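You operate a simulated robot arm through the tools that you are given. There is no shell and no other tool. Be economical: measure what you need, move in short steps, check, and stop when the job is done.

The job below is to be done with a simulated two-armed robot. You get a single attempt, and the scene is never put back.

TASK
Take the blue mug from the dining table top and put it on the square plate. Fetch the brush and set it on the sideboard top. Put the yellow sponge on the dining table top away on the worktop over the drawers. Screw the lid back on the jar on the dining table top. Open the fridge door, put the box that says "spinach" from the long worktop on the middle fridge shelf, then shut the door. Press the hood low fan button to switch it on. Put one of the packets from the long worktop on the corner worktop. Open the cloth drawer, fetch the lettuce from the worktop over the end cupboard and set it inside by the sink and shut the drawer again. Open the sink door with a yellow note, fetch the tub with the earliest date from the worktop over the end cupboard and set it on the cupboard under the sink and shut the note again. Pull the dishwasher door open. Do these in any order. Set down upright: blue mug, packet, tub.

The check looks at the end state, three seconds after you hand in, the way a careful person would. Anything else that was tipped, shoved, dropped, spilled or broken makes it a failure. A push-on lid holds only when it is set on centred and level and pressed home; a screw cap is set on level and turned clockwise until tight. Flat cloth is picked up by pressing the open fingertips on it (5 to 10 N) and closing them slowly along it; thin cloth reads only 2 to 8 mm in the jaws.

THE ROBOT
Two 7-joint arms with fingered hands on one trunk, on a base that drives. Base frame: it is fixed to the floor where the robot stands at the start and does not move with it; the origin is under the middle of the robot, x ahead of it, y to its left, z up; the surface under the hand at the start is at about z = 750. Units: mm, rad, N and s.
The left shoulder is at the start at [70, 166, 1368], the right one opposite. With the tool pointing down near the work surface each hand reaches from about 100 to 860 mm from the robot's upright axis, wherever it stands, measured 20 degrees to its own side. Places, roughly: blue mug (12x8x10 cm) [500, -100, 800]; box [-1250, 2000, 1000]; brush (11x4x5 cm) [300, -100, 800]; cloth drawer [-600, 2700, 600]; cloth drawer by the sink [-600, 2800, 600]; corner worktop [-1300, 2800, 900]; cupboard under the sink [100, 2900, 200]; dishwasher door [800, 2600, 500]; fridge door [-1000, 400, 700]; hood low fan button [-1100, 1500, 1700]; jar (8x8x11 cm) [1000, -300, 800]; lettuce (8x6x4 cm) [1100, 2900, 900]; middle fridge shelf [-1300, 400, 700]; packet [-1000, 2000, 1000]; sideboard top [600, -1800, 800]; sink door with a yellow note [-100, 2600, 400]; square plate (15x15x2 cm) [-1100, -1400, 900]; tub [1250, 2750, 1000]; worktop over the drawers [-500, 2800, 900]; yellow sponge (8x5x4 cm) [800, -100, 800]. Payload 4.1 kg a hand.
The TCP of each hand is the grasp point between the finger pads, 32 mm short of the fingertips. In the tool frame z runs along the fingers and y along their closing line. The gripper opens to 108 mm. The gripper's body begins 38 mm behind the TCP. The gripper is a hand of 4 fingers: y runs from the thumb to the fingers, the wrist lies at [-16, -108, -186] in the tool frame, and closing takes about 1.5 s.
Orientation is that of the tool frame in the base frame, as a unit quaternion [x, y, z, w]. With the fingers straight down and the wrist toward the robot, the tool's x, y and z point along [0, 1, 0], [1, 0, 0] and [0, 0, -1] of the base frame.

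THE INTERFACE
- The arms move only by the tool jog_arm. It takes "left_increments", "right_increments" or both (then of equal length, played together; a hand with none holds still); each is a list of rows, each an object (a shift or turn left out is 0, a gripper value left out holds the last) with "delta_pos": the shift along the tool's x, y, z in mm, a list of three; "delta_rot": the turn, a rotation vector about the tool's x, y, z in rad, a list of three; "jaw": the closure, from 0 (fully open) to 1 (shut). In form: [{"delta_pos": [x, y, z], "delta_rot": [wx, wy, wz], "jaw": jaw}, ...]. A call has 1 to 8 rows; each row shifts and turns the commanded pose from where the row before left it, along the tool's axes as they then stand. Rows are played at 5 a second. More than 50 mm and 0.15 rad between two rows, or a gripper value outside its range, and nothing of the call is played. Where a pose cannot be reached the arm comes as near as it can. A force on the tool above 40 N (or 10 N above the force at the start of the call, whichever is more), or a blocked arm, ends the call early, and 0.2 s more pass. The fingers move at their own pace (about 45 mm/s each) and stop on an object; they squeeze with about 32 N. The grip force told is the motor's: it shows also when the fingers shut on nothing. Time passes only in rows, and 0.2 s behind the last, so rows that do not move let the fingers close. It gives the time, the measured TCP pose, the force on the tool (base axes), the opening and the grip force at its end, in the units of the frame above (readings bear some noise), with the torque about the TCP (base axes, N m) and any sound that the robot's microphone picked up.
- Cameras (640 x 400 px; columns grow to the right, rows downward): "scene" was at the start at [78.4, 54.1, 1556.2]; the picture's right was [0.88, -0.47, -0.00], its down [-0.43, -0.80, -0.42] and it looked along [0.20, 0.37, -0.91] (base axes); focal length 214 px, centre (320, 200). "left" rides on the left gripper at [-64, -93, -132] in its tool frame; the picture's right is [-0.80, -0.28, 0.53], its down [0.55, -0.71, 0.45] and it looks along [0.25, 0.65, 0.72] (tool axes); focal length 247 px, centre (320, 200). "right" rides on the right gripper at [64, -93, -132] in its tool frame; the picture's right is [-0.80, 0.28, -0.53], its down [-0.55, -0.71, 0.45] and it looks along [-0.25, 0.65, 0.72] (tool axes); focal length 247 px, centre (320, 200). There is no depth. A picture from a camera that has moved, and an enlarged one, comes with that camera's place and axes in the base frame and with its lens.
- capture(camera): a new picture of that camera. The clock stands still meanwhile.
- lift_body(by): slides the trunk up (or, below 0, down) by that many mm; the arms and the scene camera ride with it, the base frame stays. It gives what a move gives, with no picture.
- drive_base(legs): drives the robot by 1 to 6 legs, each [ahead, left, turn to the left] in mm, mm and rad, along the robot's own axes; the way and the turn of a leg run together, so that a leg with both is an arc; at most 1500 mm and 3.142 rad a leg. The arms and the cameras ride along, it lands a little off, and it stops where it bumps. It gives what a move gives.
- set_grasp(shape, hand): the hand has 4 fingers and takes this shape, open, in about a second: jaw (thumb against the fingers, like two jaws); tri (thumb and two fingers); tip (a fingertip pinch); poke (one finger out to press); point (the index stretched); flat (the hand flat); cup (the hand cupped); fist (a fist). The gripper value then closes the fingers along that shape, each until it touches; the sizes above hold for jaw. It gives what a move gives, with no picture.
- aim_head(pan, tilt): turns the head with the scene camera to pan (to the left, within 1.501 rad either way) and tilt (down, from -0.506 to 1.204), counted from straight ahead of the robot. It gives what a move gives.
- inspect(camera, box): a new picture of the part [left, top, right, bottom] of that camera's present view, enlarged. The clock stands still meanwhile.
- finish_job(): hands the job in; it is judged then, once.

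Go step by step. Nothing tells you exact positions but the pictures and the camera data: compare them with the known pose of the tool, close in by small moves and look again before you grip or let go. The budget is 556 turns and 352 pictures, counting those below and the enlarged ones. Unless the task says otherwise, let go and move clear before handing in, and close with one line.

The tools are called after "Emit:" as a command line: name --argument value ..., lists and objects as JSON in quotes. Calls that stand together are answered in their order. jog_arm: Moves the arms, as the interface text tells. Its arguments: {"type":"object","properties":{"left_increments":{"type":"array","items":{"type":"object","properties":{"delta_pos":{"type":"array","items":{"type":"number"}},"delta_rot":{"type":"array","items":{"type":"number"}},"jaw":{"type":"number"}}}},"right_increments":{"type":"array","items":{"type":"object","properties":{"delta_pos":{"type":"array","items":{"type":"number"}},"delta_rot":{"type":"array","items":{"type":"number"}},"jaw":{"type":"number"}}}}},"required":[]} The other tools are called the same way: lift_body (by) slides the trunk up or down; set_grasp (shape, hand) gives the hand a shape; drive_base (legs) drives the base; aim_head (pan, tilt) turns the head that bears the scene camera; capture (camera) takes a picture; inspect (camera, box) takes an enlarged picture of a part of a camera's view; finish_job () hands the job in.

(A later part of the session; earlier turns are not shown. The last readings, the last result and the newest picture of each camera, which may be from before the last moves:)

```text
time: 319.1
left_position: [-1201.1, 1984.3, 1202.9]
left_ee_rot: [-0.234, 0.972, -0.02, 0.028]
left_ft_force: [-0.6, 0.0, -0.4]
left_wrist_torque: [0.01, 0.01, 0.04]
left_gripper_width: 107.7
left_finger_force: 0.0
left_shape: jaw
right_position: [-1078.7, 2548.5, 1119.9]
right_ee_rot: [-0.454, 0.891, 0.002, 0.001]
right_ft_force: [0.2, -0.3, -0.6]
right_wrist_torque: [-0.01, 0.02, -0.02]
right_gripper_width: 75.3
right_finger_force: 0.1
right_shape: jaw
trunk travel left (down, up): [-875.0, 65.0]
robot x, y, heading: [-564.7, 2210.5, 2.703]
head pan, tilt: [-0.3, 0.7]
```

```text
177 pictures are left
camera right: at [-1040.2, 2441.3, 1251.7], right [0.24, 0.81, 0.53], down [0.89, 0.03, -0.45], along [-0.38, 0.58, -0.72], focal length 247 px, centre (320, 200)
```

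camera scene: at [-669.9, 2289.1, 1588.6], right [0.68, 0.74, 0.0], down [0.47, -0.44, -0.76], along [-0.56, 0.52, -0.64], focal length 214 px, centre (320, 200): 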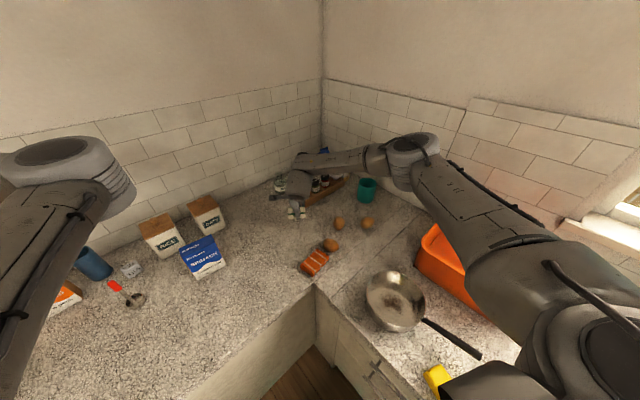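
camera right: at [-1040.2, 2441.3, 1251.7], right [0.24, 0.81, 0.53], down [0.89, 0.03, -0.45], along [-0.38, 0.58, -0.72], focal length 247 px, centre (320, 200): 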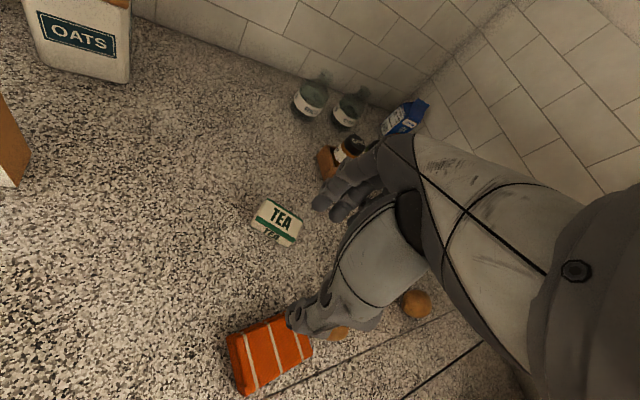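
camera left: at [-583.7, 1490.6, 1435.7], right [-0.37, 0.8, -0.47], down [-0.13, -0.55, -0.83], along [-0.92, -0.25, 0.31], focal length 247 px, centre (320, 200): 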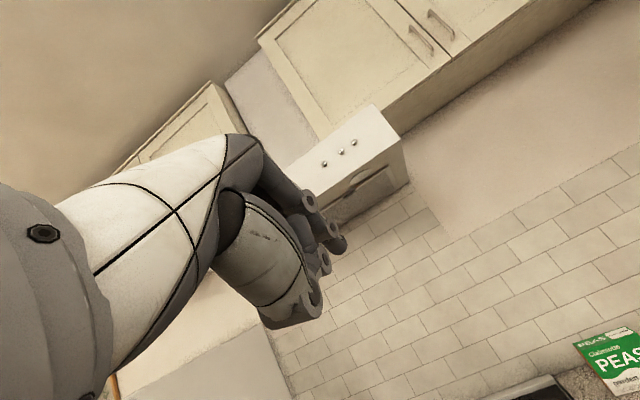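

The tea packet stands on the corner worktop. Next the spinach box near (-1250,2292): I bring the right hand above it.

Emit:
jog_arm --right_increments '[{"delta_pos": [20, -10, -40], "jaw": 0}, {"delta_pos": [46, -4, -8]}, {"delta_pos": [46, -4, -8]}, {"delta_pos": [46, -4, -8]}, {"delta_pos": [46, -4, 0]}, {"delta_pos": [46, -4, 0]}, {"delta_pos": [40, -4, 0]}, {}]'

Emit:
capture --camera "right"

Emit:
inspect --camera "scene" --box '[120, 170, 320, 320]'

```text
time: 321.1
left_position: [-1201.8, 1978.8, 1207.6]
left_ee_rot: [-0.244, 0.969, -0.016, 0.024]
left_ft_force: [0.8, -0.2, 0.7]
left_wrist_torque: [0.08, 0.0, 0.0]
left_gripper_width: 108.2
left_finger_force: 0.0
left_shape: jaw
right_position: [-1231.5, 2337.5, 1167.3]
right_ee_rot: [-0.428, 0.903, 0.02, 0.014]
right_ft_force: [0.6, -0.4, -0.7]
right_wrist_torque: [-0.02, -0.01, -0.03]
right_gripper_width: 107.8
right_finger_force: 0.1
right_shape: jaw
trunk travel left (down, up): [-875.0, 65.0]
robot x, y, heading: [-560.3, 2210.8, 2.698]
head pan, tilt: [-0.3, 0.7]
stopped in row 8 (right hand): the arm was blocked; the commanded pose is now the measured one
```

```text
176 pictures are left
camera right: at [-1200.6, 2222.3, 1293.4], right [0.28, 0.77, 0.57], down [0.9, 0.0, -0.44], along [-0.34, 0.64, -0.69], focal length 247 px, centre (320, 200)
```

right: 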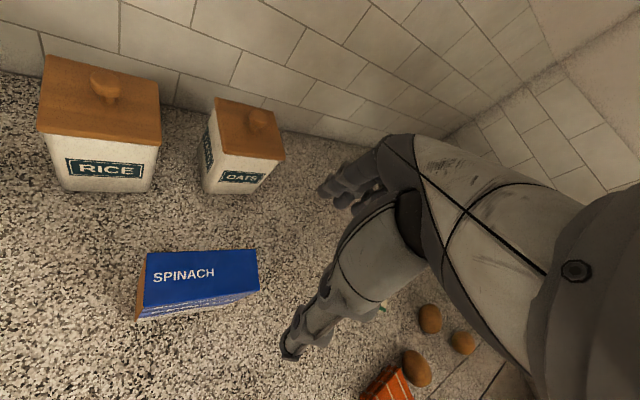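

```text
2.67 times, centred on (220, 245) of scene
camera zoom: at [-670.0, 2288.8, 1588.6], right [0.68, 0.74, 0.0], down [0.47, -0.44, -0.76], along [-0.56, 0.52, -0.64], focal length 572 px, centre (587, 80)
```

zoom: 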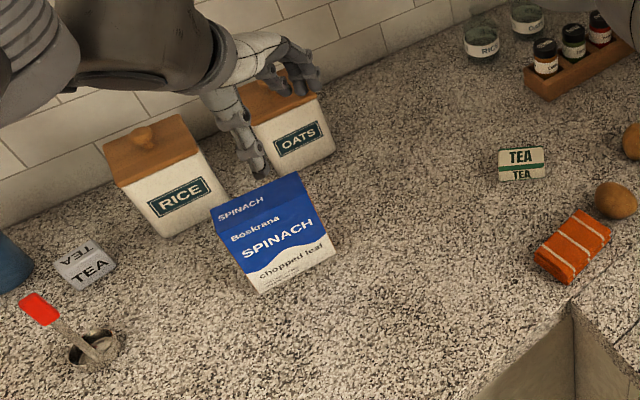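

The box top is at about (-1246,2288), 95 by 42 mm, turned 6°. I move the left hand away, then align the right hand above the box.

Emit:
jog_arm --left_increments '[{"delta_pos": [15, -42, -5]}, {"delta_pos": [15, -42, -5]}, {"delta_pos": [15, -42, -5]}, {"delta_pos": [15, -42, -5]}, {}, {}, {}, {}]' --right_increments '[{"delta_pos": [0, 0, -20], "delta_rot": [0.024, 0.042, 0]}, {}, {"delta_rot": [0, 0, -0.145]}, {"delta_rot": [0, 0, -0.145]}, {"delta_rot": [0, 0, -0.145]}, {"delta_rot": [0, 0, -0.145]}, {"delta_pos": [45, 15, 0]}, {}]'

Emit:
capture --camera "right"

```text
time: 322.9
left_position: [-1177.6, 1802.2, 1233.8]
left_ee_rot: [-0.244, 0.969, -0.017, 0.024]
left_ft_force: [0.6, -0.4, -0.9]
left_wrist_torque: [0.0, -0.01, 0.0]
left_gripper_width: 107.9
left_finger_force: 0.1
left_shape: jaw
right_position: [-1252.4, 2287.9, 1189.6]
right_ee_rot: [-0.671, 0.741, 0.001, -0.002]
right_ft_force: [0.4, 0.2, 0.0]
right_wrist_torque: [-0.01, 0.03, 0.02]
right_gripper_width: 107.7
right_finger_force: 0.0
right_shape: jaw
trunk travel left (down, up): [-875.0, 65.0]
robot x, y, heading: [-561.2, 2211.0, 2.697]
head pan, tilt: [-0.3, 0.7]
```

```text
174 pictures are left
camera right: at [-1165.6, 2214.6, 1320.8], right [-0.2, 0.82, 0.53], down [0.76, 0.47, -0.45], along [-0.62, 0.31, -0.72], focal length 247 px, centre (320, 200)
```

right: 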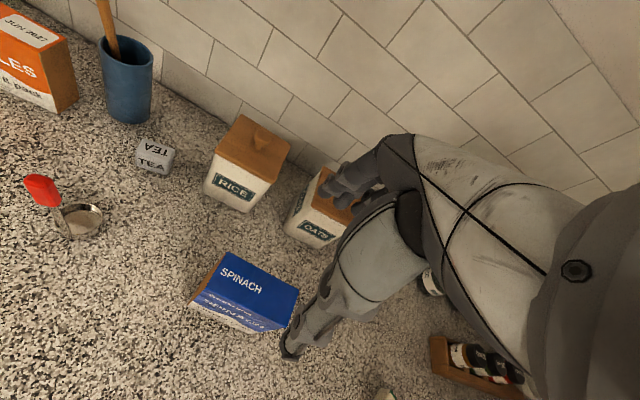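

Emit:
jog_arm --right_increments '[{"delta_pos": [7, -5, 20], "jaw": 0.2}, {"delta_pos": [0, 0, 45]}, {"delta_pos": [0, 0, 40]}, {"delta_pos": [0, 0, 30]}, {}]'

Emit:
capture --camera "right"

```text
time: 324.1
left_position: [-1178.4, 1803.6, 1234.2]
left_ee_rot: [-0.244, 0.969, -0.017, 0.023]
left_ft_force: [-0.4, -0.3, 0.4]
left_wrist_torque: [0.01, -0.02, -0.03]
left_gripper_width: 107.8
left_finger_force: 0.1
left_shape: jaw
right_position: [-1246.9, 2285.4, 1053.5]
right_ee_rot: [-0.671, 0.742, 0.0, -0.002]
right_ft_force: [0.4, 0.7, -0.1]
right_wrist_torque: [-0.01, 0.0, 0.01]
right_gripper_width: 86.6
right_finger_force: 0.1
right_shape: jaw
trunk travel left (down, up): [-875.0, 65.0]
robot x, y, heading: [-562.8, 2208.7, 2.696]
head pan, tilt: [-0.3, 0.7]
```

```text
173 pictures are left
camera right: at [-1159.7, 2210.9, 1184.6], right [-0.2, 0.82, 0.53], down [0.76, 0.47, -0.45], along [-0.62, 0.31, -0.72], focal length 247 px, centre (320, 200)
```

right: 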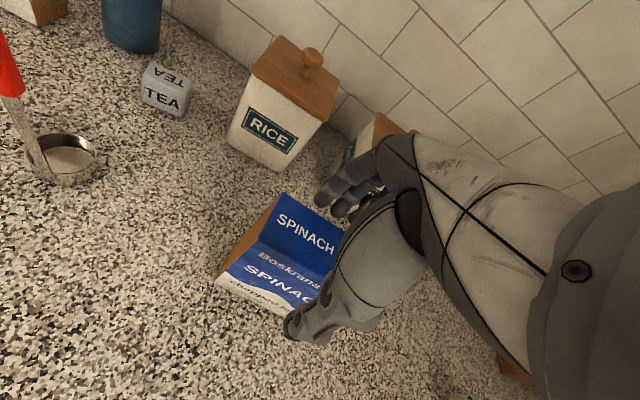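

Emit:
jog_arm --right_increments '[{"delta_pos": [0, 0, 22]}, {"jaw": 0.4}, {"jaw": 0.6}, {"jaw": 1}, {}, {}, {}]'

Emit:
jog_arm --right_increments '[{"delta_pos": [0, 0, -25]}, {"delta_pos": [0, 0, -40]}, {"delta_pos": [0, 0, -45]}, {"delta_pos": [0, 0, -45]}, {"delta_pos": [0, -30, -30]}, {"delta_pos": [0, -45, 0]}, {"delta_pos": [0, -45, 0]}, {"delta_pos": [0, -45, 0]}]'

Emit:
capture --camera "right"

```text
time: 325.8
left_position: [-1178.5, 1804.4, 1233.5]
left_ee_rot: [-0.243, 0.969, -0.017, 0.025]
left_ft_force: [-0.3, 0.2, 0.1]
left_wrist_torque: [0.01, 0.01, 0.01]
left_gripper_width: 108.0
left_finger_force: 0.0
left_shape: jaw
right_position: [-1246.4, 2287.1, 1030.6]
right_ee_rot: [-0.671, 0.742, -0.001, -0.001]
right_ft_force: [0.0, 0.3, -0.4]
right_wrist_torque: [-0.04, -0.01, -0.03]
right_gripper_width: 39.9
right_finger_force: 31.7
right_shape: jaw
trunk travel left (down, up): [-875.0, 65.0]
robot x, y, heading: [-562.7, 2208.1, 2.695]
head pan, tilt: [-0.3, 0.7]
```

```text
time: 327.6
left_position: [-1176.7, 1802.9, 1234.4]
left_ee_rot: [-0.243, 0.97, -0.016, 0.022]
left_ft_force: [1.0, -0.6, 1.1]
left_wrist_torque: [-0.01, -0.01, -0.02]
left_gripper_width: 107.9
left_finger_force: 0.0
left_shape: jaw
right_position: [-1081.1, 2269.4, 1214.8]
right_ee_rot: [-0.67, 0.742, 0.001, -0.003]
right_ft_force: [0.4, -0.3, -2.7]
right_wrist_torque: [0.01, 0.0, -0.01]
right_gripper_width: 39.9
right_finger_force: 32.6
right_shape: jaw
trunk travel left (down, up): [-875.0, 65.0]
robot x, y, heading: [-560.3, 2209.6, 2.702]
head pan, tilt: [-0.3, 0.7]
```

```text
172 pictures are left
camera right: at [-992.8, 2195.6, 1346.7], right [-0.2, 0.82, 0.53], down [0.76, 0.47, -0.45], along [-0.62, 0.31, -0.72], focal length 247 px, centre (320, 200)
```

right: 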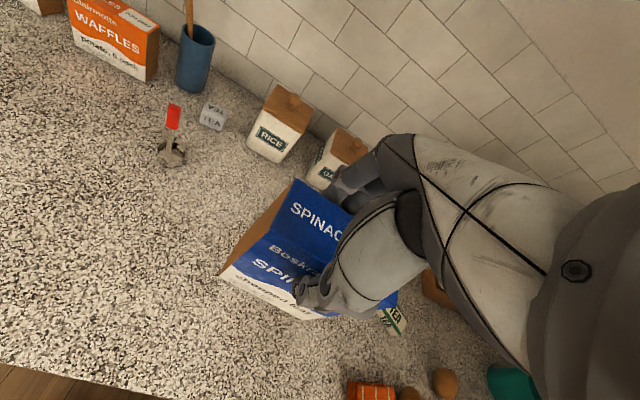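

The spinach box is held. I back away, turn to face the stove wall and slide along to the fridge.

Emit:
drive_base --legs '[[-350, 0, 0], [0, 0, 0.44], [0, 1250, 0]]'

Emit:
aim_head --pan 0.4 --tilt 0.6

Emit:
capture --camera "scene"

```text
time: 337.1
left_position: [-638.5, 164.5, 1234.6]
left_ee_rot: [-0.45, 0.892, -0.011, 0.026]
left_ft_force: [-0.3, -0.3, -0.5]
left_wrist_torque: [-0.03, 0.03, 0.05]
left_gripper_width: 108.0
left_finger_force: 0.1
left_shape: jaw
right_position: [-749.7, 625.5, 1214.2]
right_ee_rot: [0.816, -0.578, 0.001, 0.0]
right_ft_force: [0.6, 0.0, -2.8]
right_wrist_torque: [0.01, 0.04, 0.0]
right_gripper_width: 39.9
right_finger_force: 31.7
right_shape: jaw
trunk travel left (down, up): [-875.0, 65.0]
robot x, y, heading: [-256.5, 791.1, 3.143]
head pan, tilt: [-0.3, 0.7]
```

```text
time: 338.1
left_position: [-638.1, 163.1, 1233.5]
left_ee_rot: [-0.45, 0.893, -0.011, 0.027]
left_ft_force: [0.0, 0.1, 0.3]
left_wrist_torque: [0.0, -0.02, -0.03]
left_gripper_width: 107.7
left_finger_force: 0.0
left_shape: jaw
right_position: [-751.6, 625.2, 1215.2]
right_ee_rot: [0.816, -0.578, 0.0, 0.001]
right_ft_force: [-1.2, 0.8, -2.9]
right_wrist_torque: [-0.01, 0.0, 0.01]
right_gripper_width: 39.9
right_finger_force: 32.2
right_shape: jaw
trunk travel left (down, up): [-875.0, 65.0]
robot x, y, heading: [-255.4, 791.2, 3.145]
head pan, tilt: [0.4, 0.6]
```

```text
171 pictures are left
camera scene: at [-387.4, 760.0, 1597.1], right [-0.39, 0.92, 0.0], down [0.52, 0.22, -0.82], along [-0.76, -0.32, -0.57], focal length 214 px, centre (320, 200)
```

scene: 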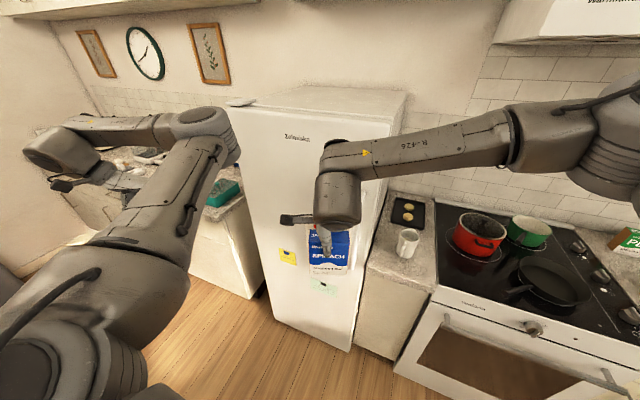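

Emit:
capture --camera "left"

Emit:
capture --camera "right"

```text
170 pictures are left
camera left: at [-533.8, 159.0, 1372.0], right [0.73, 0.48, -0.49], down [0.27, -0.86, -0.44], along [-0.63, 0.19, -0.75], focal length 247 px, centre (320, 200)
```

left: 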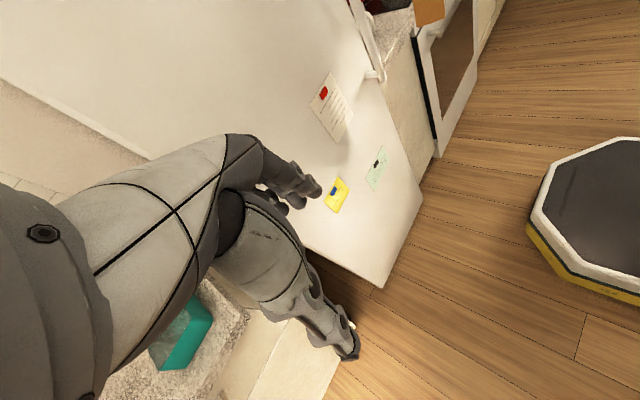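

```text
169 pictures are left
camera right: at [-640.7, 595.5, 1345.7], right [-0.53, 0.66, 0.53], down [0.48, 0.75, -0.45], along [-0.7, 0.02, -0.72], focal length 247 px, centre (320, 200)
```

right: 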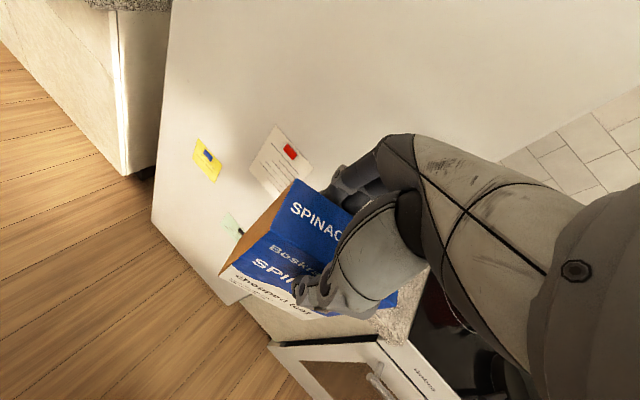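

The fridge handle is a vertical bar near (-952,650), z 930–1240, hinge on the left side. I move the box-holding right hand aside and bring the left hand near the handle, turned so its fingers close sideways.

Emit:
jog_arm --right_increments '[{"delta_pos": [-34, -25, 0]}, {"delta_pos": [-34, -25, 0]}, {"delta_pos": [-34, -25, 0]}, {"delta_pos": [-34, -25, 0]}, {"delta_pos": [-34, -25, 0]}, {"delta_pos": [-34, -25, 0]}, {"delta_pos": [-34, -25, 0]}, {"delta_pos": [-34, -25, 0]}]' --left_increments '[{"delta_rot": [0, 0, 0.12]}, {"delta_rot": [0, 0, 0.12]}, {"delta_rot": [0, 0, 0.12]}, {"delta_rot": [0, 0, 0.12]}, {"delta_rot": [0, 0, 0.12]}, {"delta_rot": [0, 0, 0.12]}, {"delta_rot": [0, 0, 0.12]}, {"delta_rot": [0, 0, 0.09]}]'

Emit:
capture --camera "scene"

```text
time: 339.9
left_position: [-639.2, 162.2, 1232.1]
left_ee_rot: [-0.001, 1.0, 0.002, 0.028]
left_ft_force: [-0.5, 0.2, -0.6]
left_wrist_torque: [0.04, 0.03, 0.03]
left_gripper_width: 107.9
left_finger_force: 0.2
left_shape: jaw
right_position: [-664.4, 907.4, 1213.9]
right_ee_rot: [0.817, -0.577, 0.001, 0.0]
right_ft_force: [0.5, 0.4, -3.4]
right_wrist_torque: [-0.02, -0.02, 0.0]
right_gripper_width: 39.9
right_finger_force: 32.0
right_shape: jaw
right hand out of reach, approached as far as the arm can: row 8
trunk travel left (down, up): [-875.0, 65.0]
robot x, y, heading: [-257.8, 796.3, 3.14]
head pan, tilt: [0.4, 0.6]
```

```text
168 pictures are left
camera scene: at [-387.2, 759.3, 1597.1], right [-0.39, 0.92, 0.0], down [0.52, 0.22, -0.82], along [-0.76, -0.32, -0.57], focal length 214 px, centre (320, 200)
```

scene: 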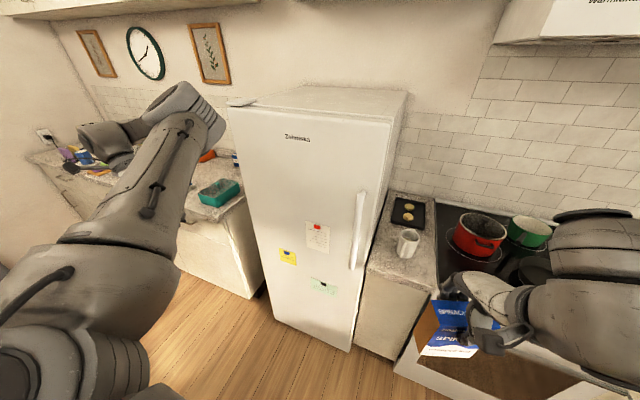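

I bring the left hand up to the handle's front, then look.

Emit:
jog_arm --left_increments '[{"delta_pos": [10, 45, -8], "delta_rot": [0.004, 0.056, 0]}, {"delta_pos": [10, 45, -8]}, {"delta_pos": [18, 45, -8]}, {"delta_pos": [18, 45, -8]}, {"delta_pos": [18, 45, -8]}, {"delta_pos": [18, 45, -8]}, {"delta_pos": [18, 45, -8]}, {"delta_pos": [18, 45, -8]}]'

Emit:
jog_arm --left_increments '[{"delta_pos": [18, 45, -8]}, {"delta_pos": [18, 45, 0]}, {"delta_pos": [18, 30, 0]}, {}]'

Emit:
capture --camera "left"

Emit:
capture --camera "scene"

```text
time: 341.8
left_position: [-768.3, 524.2, 1296.8]
left_ee_rot: [-0.002, 1.0, 0.0, 0.001]
left_ft_force: [0.6, 0.4, -0.6]
left_wrist_torque: [-0.01, 0.02, -0.01]
left_gripper_width: 107.7
left_finger_force: 0.0
left_shape: jaw
right_position: [-663.8, 911.3, 1213.8]
right_ee_rot: [0.816, -0.578, 0.001, 0.002]
right_ft_force: [1.1, -0.5, -3.2]
right_wrist_torque: [-0.04, 0.0, 0.01]
right_gripper_width: 39.6
right_finger_force: 32.1
right_shape: jaw
trunk travel left (down, up): [-875.0, 65.0]
robot x, y, heading: [-254.0, 795.0, 3.139]
head pan, tilt: [0.4, 0.6]
```

```text
time: 342.6
left_position: [-825.8, 576.6, 1305.2]
left_ee_rot: [-0.075, 0.996, 0.049, 0.006]
left_ft_force: [0.4, 0.0, 0.7]
left_wrist_torque: [-0.02, -0.01, 0.01]
left_gripper_width: 107.8
left_finger_force: 0.0
left_shape: jaw
right_position: [-664.9, 907.4, 1213.5]
right_ee_rot: [0.817, -0.577, 0.001, -0.001]
right_ft_force: [-1.2, 0.1, -3.0]
right_wrist_torque: [-0.02, -0.03, -0.01]
right_gripper_width: 39.9
right_finger_force: 31.9
right_shape: jaw
trunk travel left (down, up): [-875.0, 65.0]
robot x, y, heading: [-255.1, 791.5, 3.133]
head pan, tilt: [0.4, 0.6]
stopped in row 4 (left hand): the arm was blocked; the commanded pose is now the measured one
```

```text
167 pictures are left
camera left: at [-747.7, 481.5, 1428.3], right [0.83, -0.1, -0.54], down [-0.43, -0.73, -0.52], along [-0.34, 0.67, -0.66], focal length 247 px, centre (320, 200)
```

left: 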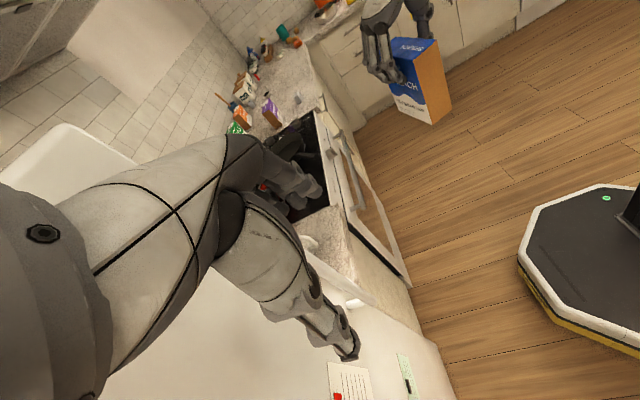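

```text
166 pictures are left
camera scene: at [-387.7, 758.9, 1597.1], right [-0.39, 0.92, 0.0], down [0.52, 0.22, -0.82], along [-0.76, -0.32, -0.57], focal length 214 px, centre (320, 200)
```

scene: 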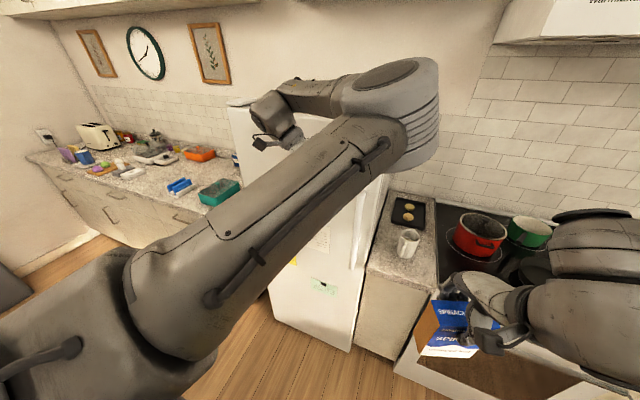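

The left arm hits its inward limit. I pull it back to a comfortable pose and will use the base to bring it to the handle.

Emit:
jog_arm --left_increments '[{"delta_pos": [-7, -48, 0]}, {"delta_pos": [-7, -48, 0], "delta_rot": [0.05, 0.01, 0.07]}, {"delta_pos": [-7, -48, 0], "delta_rot": [0.047, 0.01, 0.08]}, {"delta_pos": [-7, -48, 0]}, {"delta_pos": [-7, -48, 0]}, {"delta_pos": [0, -20, 40]}, {"delta_pos": [0, -20, 40]}, {}]'

Emit:
capture --camera "scene"

```text
time: 344.4
left_position: [-773.5, 302.7, 1212.0]
left_ee_rot: [0.001, 1.0, -0.002, -0.006]
left_ft_force: [1.1, -0.4, -0.1]
left_wrist_torque: [0.02, 0.0, 0.03]
left_gripper_width: 107.7
left_finger_force: 0.1
left_shape: jaw
right_position: [-663.9, 907.8, 1213.2]
right_ee_rot: [0.817, -0.577, 0.0, 0.001]
right_ft_force: [-0.4, 0.7, -3.1]
right_wrist_torque: [0.01, -0.01, 0.0]
right_gripper_width: 39.7
right_finger_force: 32.7
right_shape: jaw
trunk travel left (down, up): [-875.0, 65.0]
robot x, y, heading: [-257.6, 794.9, 3.137]
head pan, tilt: [0.4, 0.6]
```

```text
165 pictures are left
camera scene: at [-386.2, 759.5, 1597.2], right [-0.39, 0.92, 0.0], down [0.52, 0.22, -0.83], along [-0.76, -0.32, -0.56], focal length 214 px, centre (320, 200)
```

scene: 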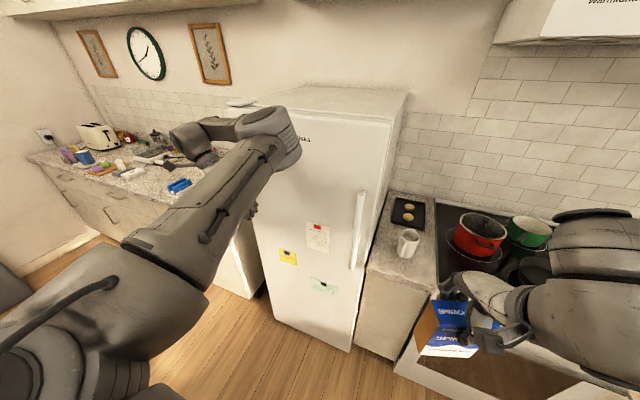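

I slide the base right so that the left hand is in front of the handle.

Emit:
drive_base --legs '[[0, -360, 0], [90, 0, 0]]'

Emit:
capture --camera "left"

Emit:
aim_head --pan 0.75 --tilt 0.6

Emit:
capture --camera "scene"

```text
time: 347.4
left_position: [-866.8, 658.4, 1212.4]
left_ee_rot: [0.0, 1.0, -0.002, -0.005]
left_ft_force: [-3.6, 2.2, 0.9]
left_wrist_torque: [-0.15, -0.27, -0.11]
left_gripper_width: 107.8
left_finger_force: 0.0
left_shape: jaw
right_position: [-757.9, 1264.2, 1211.9]
right_ee_rot: [0.817, -0.577, 0.0, 0.0]
right_ft_force: [-0.4, -0.4, -3.3]
right_wrist_torque: [-0.03, -0.02, 0.0]
right_gripper_width: 39.7
right_finger_force: 31.8
right_shape: jaw
trunk travel left (down, up): [-875.0, 65.0]
robot x, y, heading: [-344.1, 1149.6, -3.139]
head pan, tilt: [0.4, 0.6]
```

```text
164 pictures are left
camera left: at [-800.1, 566.9, 1343.4], right [0.79, -0.29, -0.54], down [-0.55, -0.71, -0.44], along [-0.26, 0.65, -0.72], focal length 247 px, centre (320, 200)
```

left: 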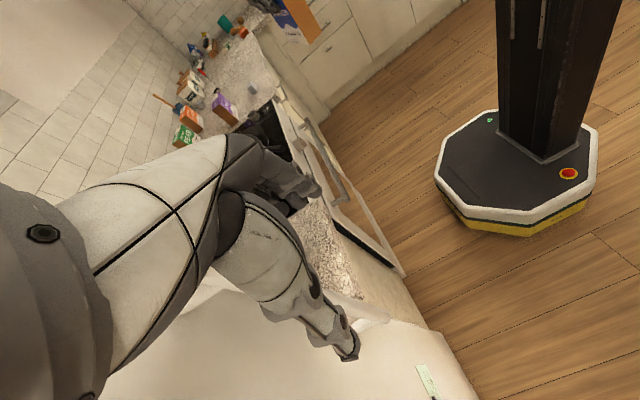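

```text
time: 348.2
left_position: [-865.5, 659.6, 1212.5]
left_ee_rot: [0.0, 1.0, -0.002, -0.006]
left_ft_force: [0.3, -0.8, -0.3]
left_wrist_torque: [0.01, 0.01, 0.02]
left_gripper_width: 107.9
left_finger_force: 0.1
left_shape: jaw
right_position: [-756.1, 1265.5, 1213.5]
right_ee_rot: [0.817, -0.576, 0.001, 0.0]
right_ft_force: [0.9, 0.0, -2.8]
right_wrist_torque: [0.0, -0.03, 0.02]
right_gripper_width: 39.6
right_finger_force: 32.1
right_shape: jaw
trunk travel left (down, up): [-875.0, 65.0]
robot x, y, heading: [-345.8, 1153.7, -3.138]
head pan, tilt: [0.75, 0.6]
```

```text
163 pictures are left
camera scene: at [-462.6, 1091.3, 1597.2], right [-0.68, 0.73, 0.0], down [0.41, 0.39, -0.83], along [-0.6, -0.56, -0.56], focal length 214 px, centre (320, 200)
```

scene: 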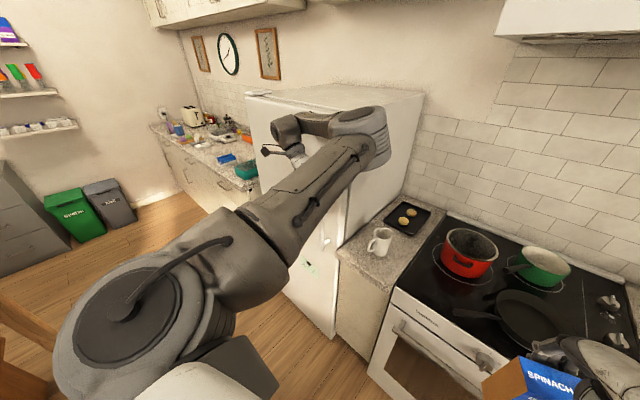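

Emit:
inspect --camera "left" --box '[220, 220, 460, 400]'

Emit:
inspect --camera "scene" --box '[250, 90, 430, 270]'

```text
2.22 times, centred on (340, 310) of left
camera zoom: at [-798.5, 567.6, 1344.3], right [0.79, -0.29, -0.54], down [-0.56, -0.71, -0.44], along [-0.26, 0.65, -0.72], focal length 549 px, centre (276, -44)
```

zoom: 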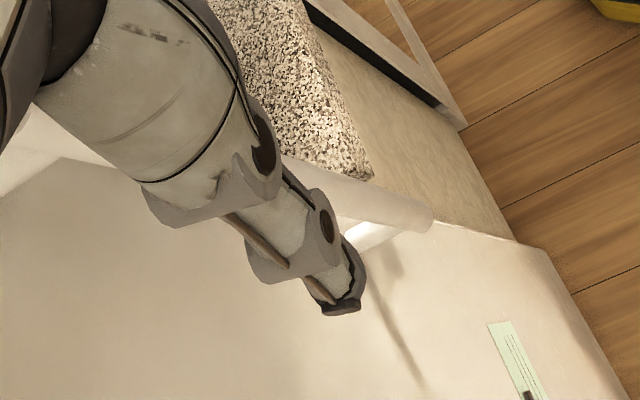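

```text
2.22 times, centred on (340, 180) of scene
camera zoom: at [-462.6, 1091.3, 1597.2], right [-0.68, 0.73, 0.0], down [0.41, 0.39, -0.83], along [-0.6, -0.56, -0.56], focal length 477 px, centre (276, 244)
```

zoom: 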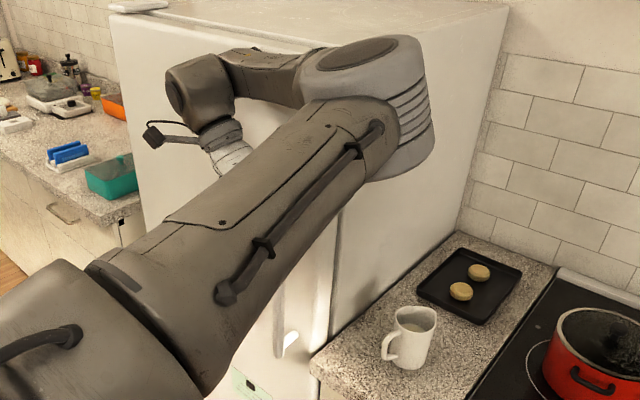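

The handle bar is at about x=-930..-950, y≈663. I raise slightly and move the open left hand forward around its top end.

Emit:
jog_arm --left_increments '[{"delta_pos": [0, 4, -10]}, {"delta_pos": [25, 0, 0]}, {"delta_pos": [25, 0, 0]}, {}]'

Emit:
capture --camera "left"

```text
time: 349.4
left_position: [-877.2, 654.3, 1230.7]
left_ee_rot: [-0.023, 1.0, -0.002, -0.007]
left_ft_force: [0.2, -0.3, -0.7]
left_wrist_torque: [0.0, -0.01, 0.03]
left_gripper_width: 107.9
left_finger_force: 0.0
left_shape: jaw
right_position: [-739.0, 1265.4, 1219.5]
right_ee_rot: [0.821, -0.57, -0.003, 0.007]
right_ft_force: [-1.5, 1.9, -3.9]
right_wrist_torque: [-0.06, -0.05, 0.02]
right_gripper_width: 39.7
right_finger_force: 32.1
right_shape: jaw
trunk travel left (down, up): [-875.0, 65.0]
robot x, y, heading: [-343.8, 1147.6, -3.125]
head pan, tilt: [0.75, 0.6]
stopped in row 4 (left hand): the arm was blocked; the commanded pose is now the measured one
```

```text
160 pictures are left
camera left: at [-806.0, 564.9, 1362.8], right [0.8, -0.25, -0.54], down [-0.52, -0.73, -0.44], along [-0.29, 0.63, -0.72], focal length 247 px, centre (320, 200)
```

left: 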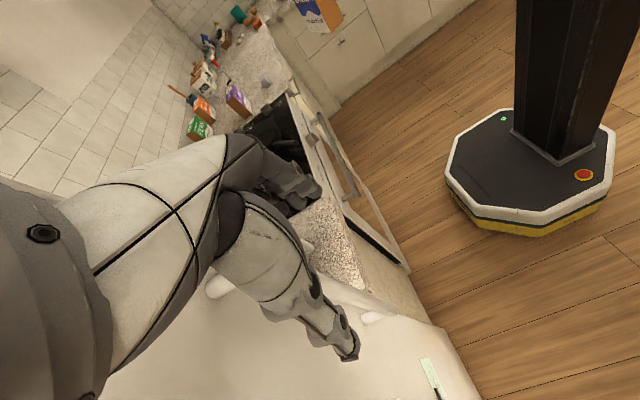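

The forearm is too close to the door in this vertical pose. I back off and tilt the hand so the fingers point toward the door.

Emit:
jog_arm --left_increments '[{"delta_pos": [-40, 0, 0]}, {"delta_pos": [-40, 0, 0]}, {"delta_rot": [0, 0.15, 0]}, {"delta_rot": [0, 0.15, 0]}, {"delta_rot": [0, 0.15, 0]}, {"delta_rot": [0, 0.15, 0]}, {"delta_rot": [0, 0.15, 0]}, {"delta_rot": [0, 0.15, 0]}]'

Emit:
capture --camera "left"

Emit:
capture --camera "scene"

```text
time: 351.2
left_position: [-931.9, 611.5, 1371.9]
left_ee_rot: [-0.025, 0.924, 0.004, -0.382]
left_ft_force: [1.0, -0.6, -0.3]
left_wrist_torque: [-0.03, 0.0, -0.06]
left_gripper_width: 108.0
left_finger_force: 0.1
left_shape: jaw
left hand out of reach, approached as far as the arm can: row 4, 5, 6, 7, 8
right_position: [-757.8, 1261.7, 1212.5]
right_ee_rot: [0.819, -0.573, 0.0, 0.001]
right_ft_force: [-1.4, -0.3, -2.5]
right_wrist_torque: [-0.02, -0.04, -0.04]
right_gripper_width: 39.7
right_finger_force: 31.6
right_shape: jaw
trunk travel left (down, up): [-875.0, 65.0]
robot x, y, heading: [-345.0, 1151.2, -3.129]
head pan, tilt: [0.75, 0.6]
```

```text
159 pictures are left
camera left: at [-790.0, 522.1, 1417.1], right [0.2, -0.25, -0.95], down [-0.68, -0.74, 0.05], along [-0.71, 0.63, -0.32], focal length 247 px, centre (320, 200)
```

left: 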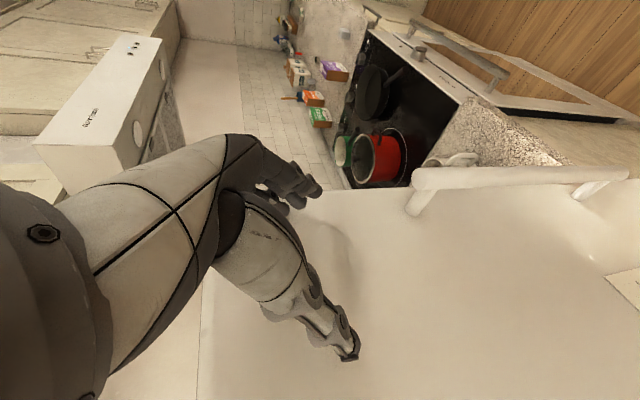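

```text
158 pictures are left
camera scene: at [-462.0, 1091.0, 1597.0], right [-0.69, 0.73, 0.0], down [0.41, 0.39, -0.82], along [-0.6, -0.57, -0.57], focal length 214 px, centre (320, 200)
```

scene: 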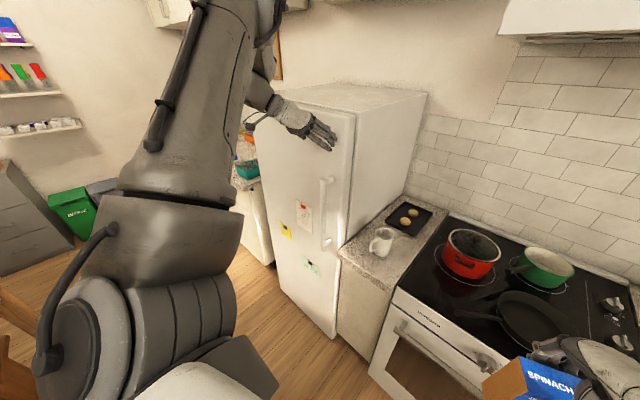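

The hand settled higher with a good forward tilt; the handle bar is at about (-928,658), z 885–1257. I'll use the base and trunk: back off, lower the trunk, and check.

Emit:
drive_base --legs '[[-120, 0, 0], [0, -47, 0]]'

Emit:
lift_body --by -190

Emit:
capture --camera "left"

```text
time: 353.0
left_position: [-810.7, 646.3, 1365.0]
left_ee_rot: [-0.027, 0.925, 0.009, -0.38]
left_ft_force: [-0.2, -1.3, -0.5]
left_wrist_torque: [0.07, -0.02, -0.05]
left_gripper_width: 107.9
left_finger_force: 0.1
left_shape: jaw
right_position: [-636.4, 1299.5, 1212.3]
right_ee_rot: [0.82, -0.572, -0.001, -0.003]
right_ft_force: [-0.1, -0.6, -3.0]
right_wrist_torque: [0.05, -0.03, -0.04]
right_gripper_width: 39.9
right_finger_force: 32.2
right_shape: jaw
trunk travel left (down, up): [-875.0, 65.0]
robot x, y, heading: [-220.9, 1199.5, -3.131]
head pan, tilt: [0.75, 0.6]
```

```text
time: 355.1
left_position: [-808.3, 656.2, 1180.7]
left_ee_rot: [-0.026, 0.924, 0.005, -0.382]
left_ft_force: [-0.2, -0.3, 0.5]
left_wrist_torque: [0.01, 0.0, -0.01]
left_gripper_width: 107.8
left_finger_force: 0.0
left_shape: jaw
right_position: [-635.9, 1308.0, 1023.8]
right_ee_rot: [0.82, -0.572, 0.0, 0.002]
right_ft_force: [-0.2, 0.9, -2.8]
right_wrist_torque: [0.0, -0.02, -0.01]
right_gripper_width: 39.9
right_finger_force: 32.0
right_shape: jaw
trunk travel left (down, up): [-685.0, 255.0]
robot x, y, heading: [-225.4, 1199.6, -3.135]
head pan, tilt: [0.75, 0.6]
```

```text
157 pictures are left
camera left: at [-665.3, 568.4, 1226.9], right [0.2, -0.25, -0.95], down [-0.67, -0.74, 0.05], along [-0.71, 0.63, -0.32], focal length 247 px, centre (320, 200)
```

left: 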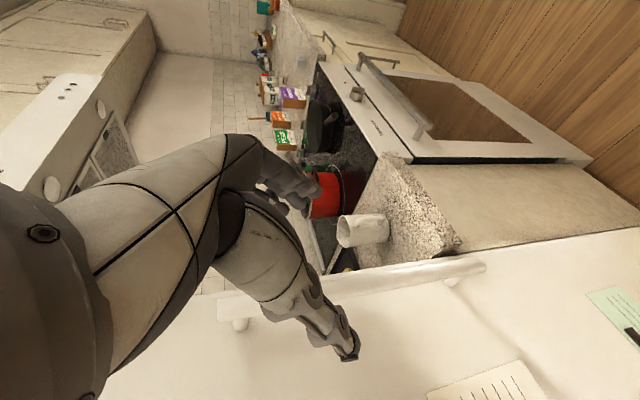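

Aligned with the bar (y≈661). I drive ahead so the fingers straddle the bar.

Emit:
drive_base --legs '[[112, 0, 0]]'

Emit:
capture --camera "left"

```text
time: 356.2
left_position: [-917.5, 653.6, 1181.6]
left_ee_rot: [-0.025, 0.924, 0.004, -0.381]
left_ft_force: [-0.4, 0.3, -0.1]
left_wrist_torque: [-0.04, 0.02, 0.01]
left_gripper_width: 107.8
left_finger_force: 0.1
left_shape: jaw
right_position: [-747.4, 1306.6, 1023.0]
right_ee_rot: [0.821, -0.572, 0.001, 0.001]
right_ft_force: [-0.5, 0.4, -3.7]
right_wrist_torque: [0.01, 0.0, -0.01]
right_gripper_width: 39.7
right_finger_force: 32.2
right_shape: jaw
trunk travel left (down, up): [-685.0, 255.0]
robot x, y, heading: [-331.5, 1194.3, -3.133]
head pan, tilt: [0.75, 0.6]
```

```text
156 pictures are left
camera left: at [-775.8, 566.0, 1226.7], right [0.2, -0.25, -0.95], down [-0.67, -0.74, 0.05], along [-0.71, 0.63, -0.32], focal length 247 px, centre (320, 200)
```

left: 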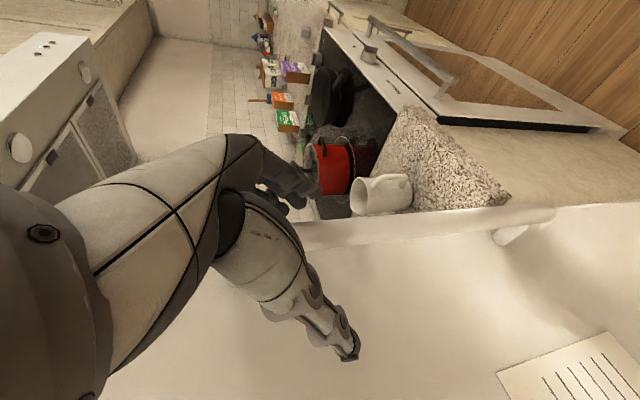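

The bar lies right between the fingers. I close on it.

Emit:
jog_arm --left_increments '[{"jaw": 0.3}, {"jaw": 0.6}]'

Emit:
jog_arm --left_increments '[{"jaw": 1}, {}, {}, {}]'

```text
time: 356.9
left_position: [-919.4, 652.6, 1181.3]
left_ee_rot: [-0.026, 0.924, 0.004, -0.381]
left_ft_force: [0.0, -0.9, 0.1]
left_wrist_torque: [0.02, -0.02, -0.01]
left_gripper_width: 57.3
left_finger_force: 0.0
left_shape: jaw
right_position: [-746.6, 1307.7, 1024.3]
right_ee_rot: [0.821, -0.571, 0.001, 0.001]
right_ft_force: [-0.6, -0.2, -3.3]
right_wrist_torque: [-0.02, -0.01, -0.06]
right_gripper_width: 39.9
right_finger_force: 31.6
right_shape: jaw
trunk travel left (down, up): [-685.0, 255.0]
robot x, y, heading: [-333.4, 1199.0, -3.129]
head pan, tilt: [0.75, 0.6]
```

```text
time: 357.9
left_position: [-920.4, 652.7, 1180.3]
left_ee_rot: [-0.028, 0.924, 0.004, -0.382]
left_ft_force: [-5.9, -4.5, 1.9]
left_wrist_torque: [0.01, 0.07, 0.09]
left_gripper_width: 7.7
left_finger_force: 30.8
left_shape: jaw
right_position: [-748.3, 1307.3, 1023.3]
right_ee_rot: [0.82, -0.572, 0.001, 0.001]
right_ft_force: [0.3, -0.5, -3.7]
right_wrist_torque: [0.0, -0.01, -0.04]
right_gripper_width: 39.6
right_finger_force: 31.6
right_shape: jaw
trunk travel left (down, up): [-685.0, 255.0]
robot x, y, heading: [-338.1, 1199.0, -3.13]
head pan, tilt: [0.75, 0.6]
```

Gripped on the bar. I pull the door by driving back slowly.

Emit:
drive_base --legs '[[-120, 15, 0]]'

Emit:
capture --camera "left"

Emit:
capture --camera "scene"

```text
time: 359.2
left_position: [-802.3, 626.7, 1180.2]
left_ee_rot: [-0.032, 0.923, -0.002, -0.384]
left_ft_force: [-7.4, -19.0, 0.7]
left_wrist_torque: [-0.23, 0.05, 0.08]
left_gripper_width: 6.4
left_finger_force: 31.9
left_shape: jaw
right_position: [-630.7, 1288.2, 1022.0]
right_ee_rot: [0.822, -0.57, 0.0, -0.002]
right_ft_force: [0.5, 0.1, -3.0]
right_wrist_torque: [0.01, -0.03, -0.03]
right_gripper_width: 39.8
right_finger_force: 31.7
right_shape: jaw
trunk travel left (down, up): [-685.0, 255.0]
robot x, y, heading: [-224.5, 1180.1, -3.125]
head pan, tilt: [0.75, 0.6]
stopped in leg 1: the force on the tool passed its limit at 42 N (the readings are from after the stop); the commanded pose is now the measured one
```

```text
155 pictures are left
camera left: at [-657.0, 542.4, 1225.5], right [0.2, -0.25, -0.95], down [-0.66, -0.75, 0.06], along [-0.72, 0.61, -0.32], focal length 247 px, centre (320, 200)
```

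left: 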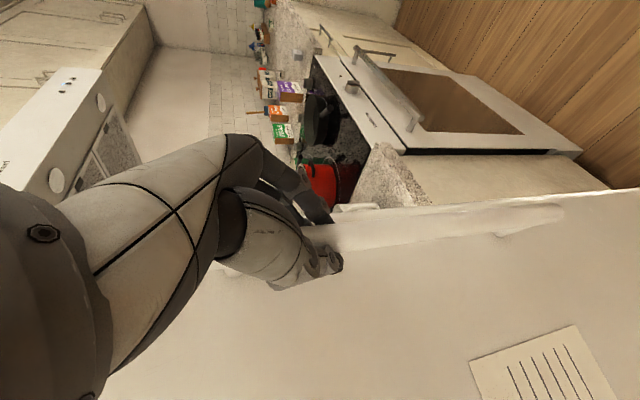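

```text
154 pictures are left
camera scene: at [-334.1, 1116.6, 1406.6], right [-0.69, 0.72, 0.0], down [0.41, 0.39, -0.82], along [-0.59, -0.57, -0.57], focal length 214 px, centre (320, 200)
```

scene: 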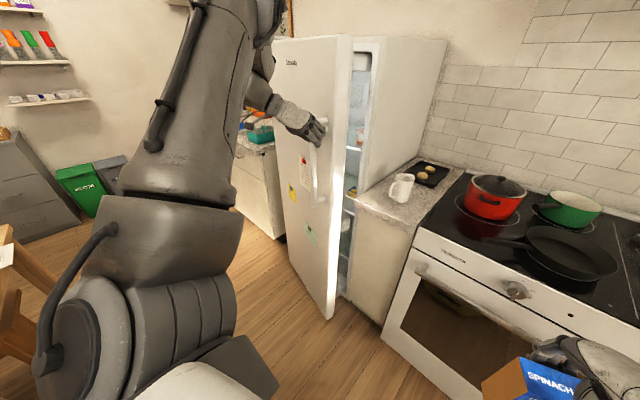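

The door is opening. I continue along the arc with more sideways motion.

Emit:
drive_base --legs '[[0, 20, 0], [-60, 20, 0], [-60, 27, 0], [-60, 34, 0]]'

Emit:
capture --camera "scene"

```text
time: 361.0
left_position: [-734.0, 582.1, 1181.1]
left_ee_rot: [-0.03, 0.921, -0.007, -0.387]
left_ft_force: [-16.1, -18.6, -8.8]
left_wrist_torque: [-0.2, 0.14, 0.16]
left_gripper_width: 6.0
left_finger_force: 31.8
left_shape: jaw
right_position: [-557.0, 1243.0, 1019.4]
right_ee_rot: [0.821, -0.571, 0.003, -0.004]
right_ft_force: [-0.1, 0.3, -2.6]
right_wrist_torque: [-0.03, -0.03, 0.0]
right_gripper_width: 39.5
right_finger_force: 32.3
right_shape: jaw
trunk travel left (down, up): [-685.0, 255.0]
robot x, y, heading: [-142.5, 1132.6, -3.129]
head pan, tilt: [0.75, 0.6]
stopped in leg 3: the force on the tool passed its limit at 45 N (the readings are from after the stop); the commanded pose is now the measured one
```

```text
153 pictures are left
camera scene: at [-263.6, 1071.6, 1406.2], right [-0.69, 0.72, 0.0], down [0.41, 0.39, -0.82], along [-0.59, -0.57, -0.57], focal length 214 px, centre (320, 200)
```

scene: 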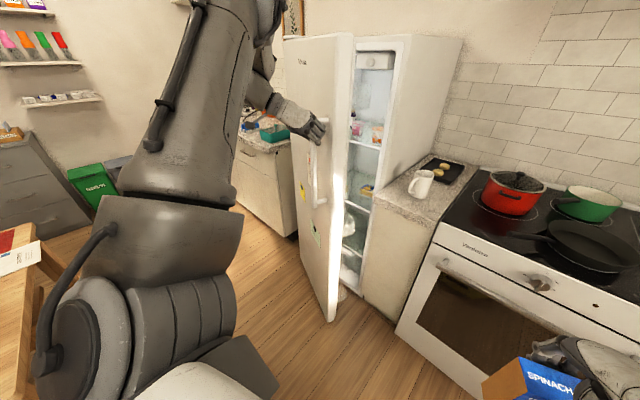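

Emit:
drive_base --legs '[[0, 25, 0], [-40, 25, 0], [-40, 30, 0], [-40, 35, 0], [-35, 40, 0]]'

Emit:
capture --camera "scene"

```text
time: 363.5
left_position: [-611.1, 467.8, 1184.7]
left_ee_rot: [-0.027, 0.919, -0.008, -0.394]
left_ft_force: [-9.6, -9.8, -2.9]
left_wrist_torque: [-0.48, 0.61, -0.39]
left_gripper_width: 5.7
left_finger_force: 32.0
left_shape: jaw
right_position: [-430.0, 1127.7, 1020.9]
right_ee_rot: [0.82, -0.572, 0.001, -0.003]
right_ft_force: [0.7, 0.4, -2.9]
right_wrist_torque: [0.03, 0.04, -0.04]
right_gripper_width: 40.0
right_finger_force: 32.1
right_shape: jaw
trunk travel left (down, up): [-685.0, 255.0]
robot x, y, heading: [-16.6, 1019.3, -3.134]
head pan, tilt: [0.75, 0.6]
stopped in leg 4: the force on the tool passed its limit at 43 N (the readings are from after the stop); the commanded pose is now the measured one
```

```text
152 pictures are left
camera scene: at [-134.7, 955.0, 1406.7], right [-0.69, 0.72, 0.0], down [0.41, 0.39, -0.82], along [-0.6, -0.57, -0.57], focal length 214 px, centre (320, 200)
```

scene: 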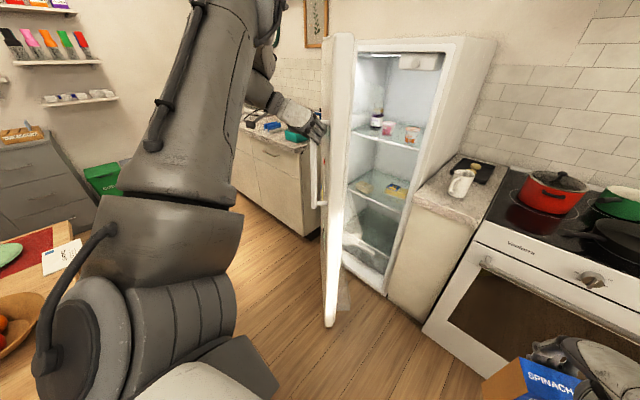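

The door is about 40° open. Turning the base left moves the hand along the arc; I use that to open it further.

Emit:
drive_base --legs '[[0, 15, 0], [0, 10, 0.06], [0, 15, 0.06], [0, 20, 0.06], [0, 20, 0.06]]'

Emit:
capture --camera "scene"

```text
time: 365.5
left_position: [-542.2, 359.4, 1186.2]
left_ee_rot: [-0.083, 0.914, -0.035, -0.396]
left_ft_force: [-8.5, -1.9, -14.4]
left_wrist_torque: [-0.91, 1.93, -1.26]
left_gripper_width: 5.2
left_finger_force: 32.2
left_shape: jaw
right_position: [-439.6, 1035.4, 1021.3]
right_ee_rot: [0.855, -0.519, 0.003, -0.002]
right_ft_force: [0.1, 0.0, -3.3]
right_wrist_torque: [-0.05, -0.03, 0.01]
right_gripper_width: 39.7
right_finger_force: 32.2
right_shape: jaw
trunk travel left (down, up): [-685.0, 255.0]
robot x, y, heading: [-18.3, 976.1, -3.005]
head pan, tilt: [0.75, 0.6]
stopped in leg 4: the force on the tool passed its limit at 50 N (the readings are from after the stop); the commanded pose is now the measured one
```

```text
151 pictures are left
camera scene: at [-126.5, 901.2, 1406.7], right [-0.77, 0.63, 0.0], down [0.36, 0.44, -0.82], along [-0.52, -0.64, -0.57], focal length 214 px, centre (320, 200)
```

scene: 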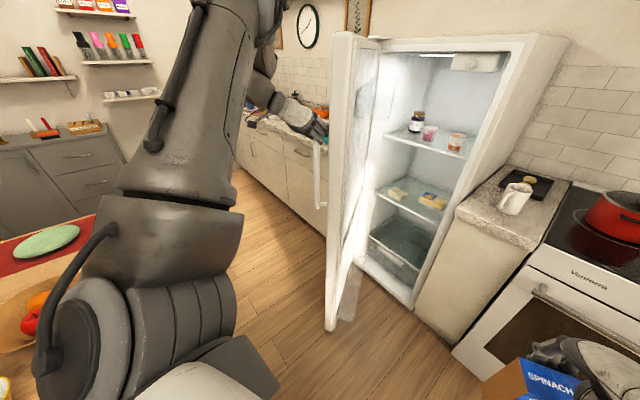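

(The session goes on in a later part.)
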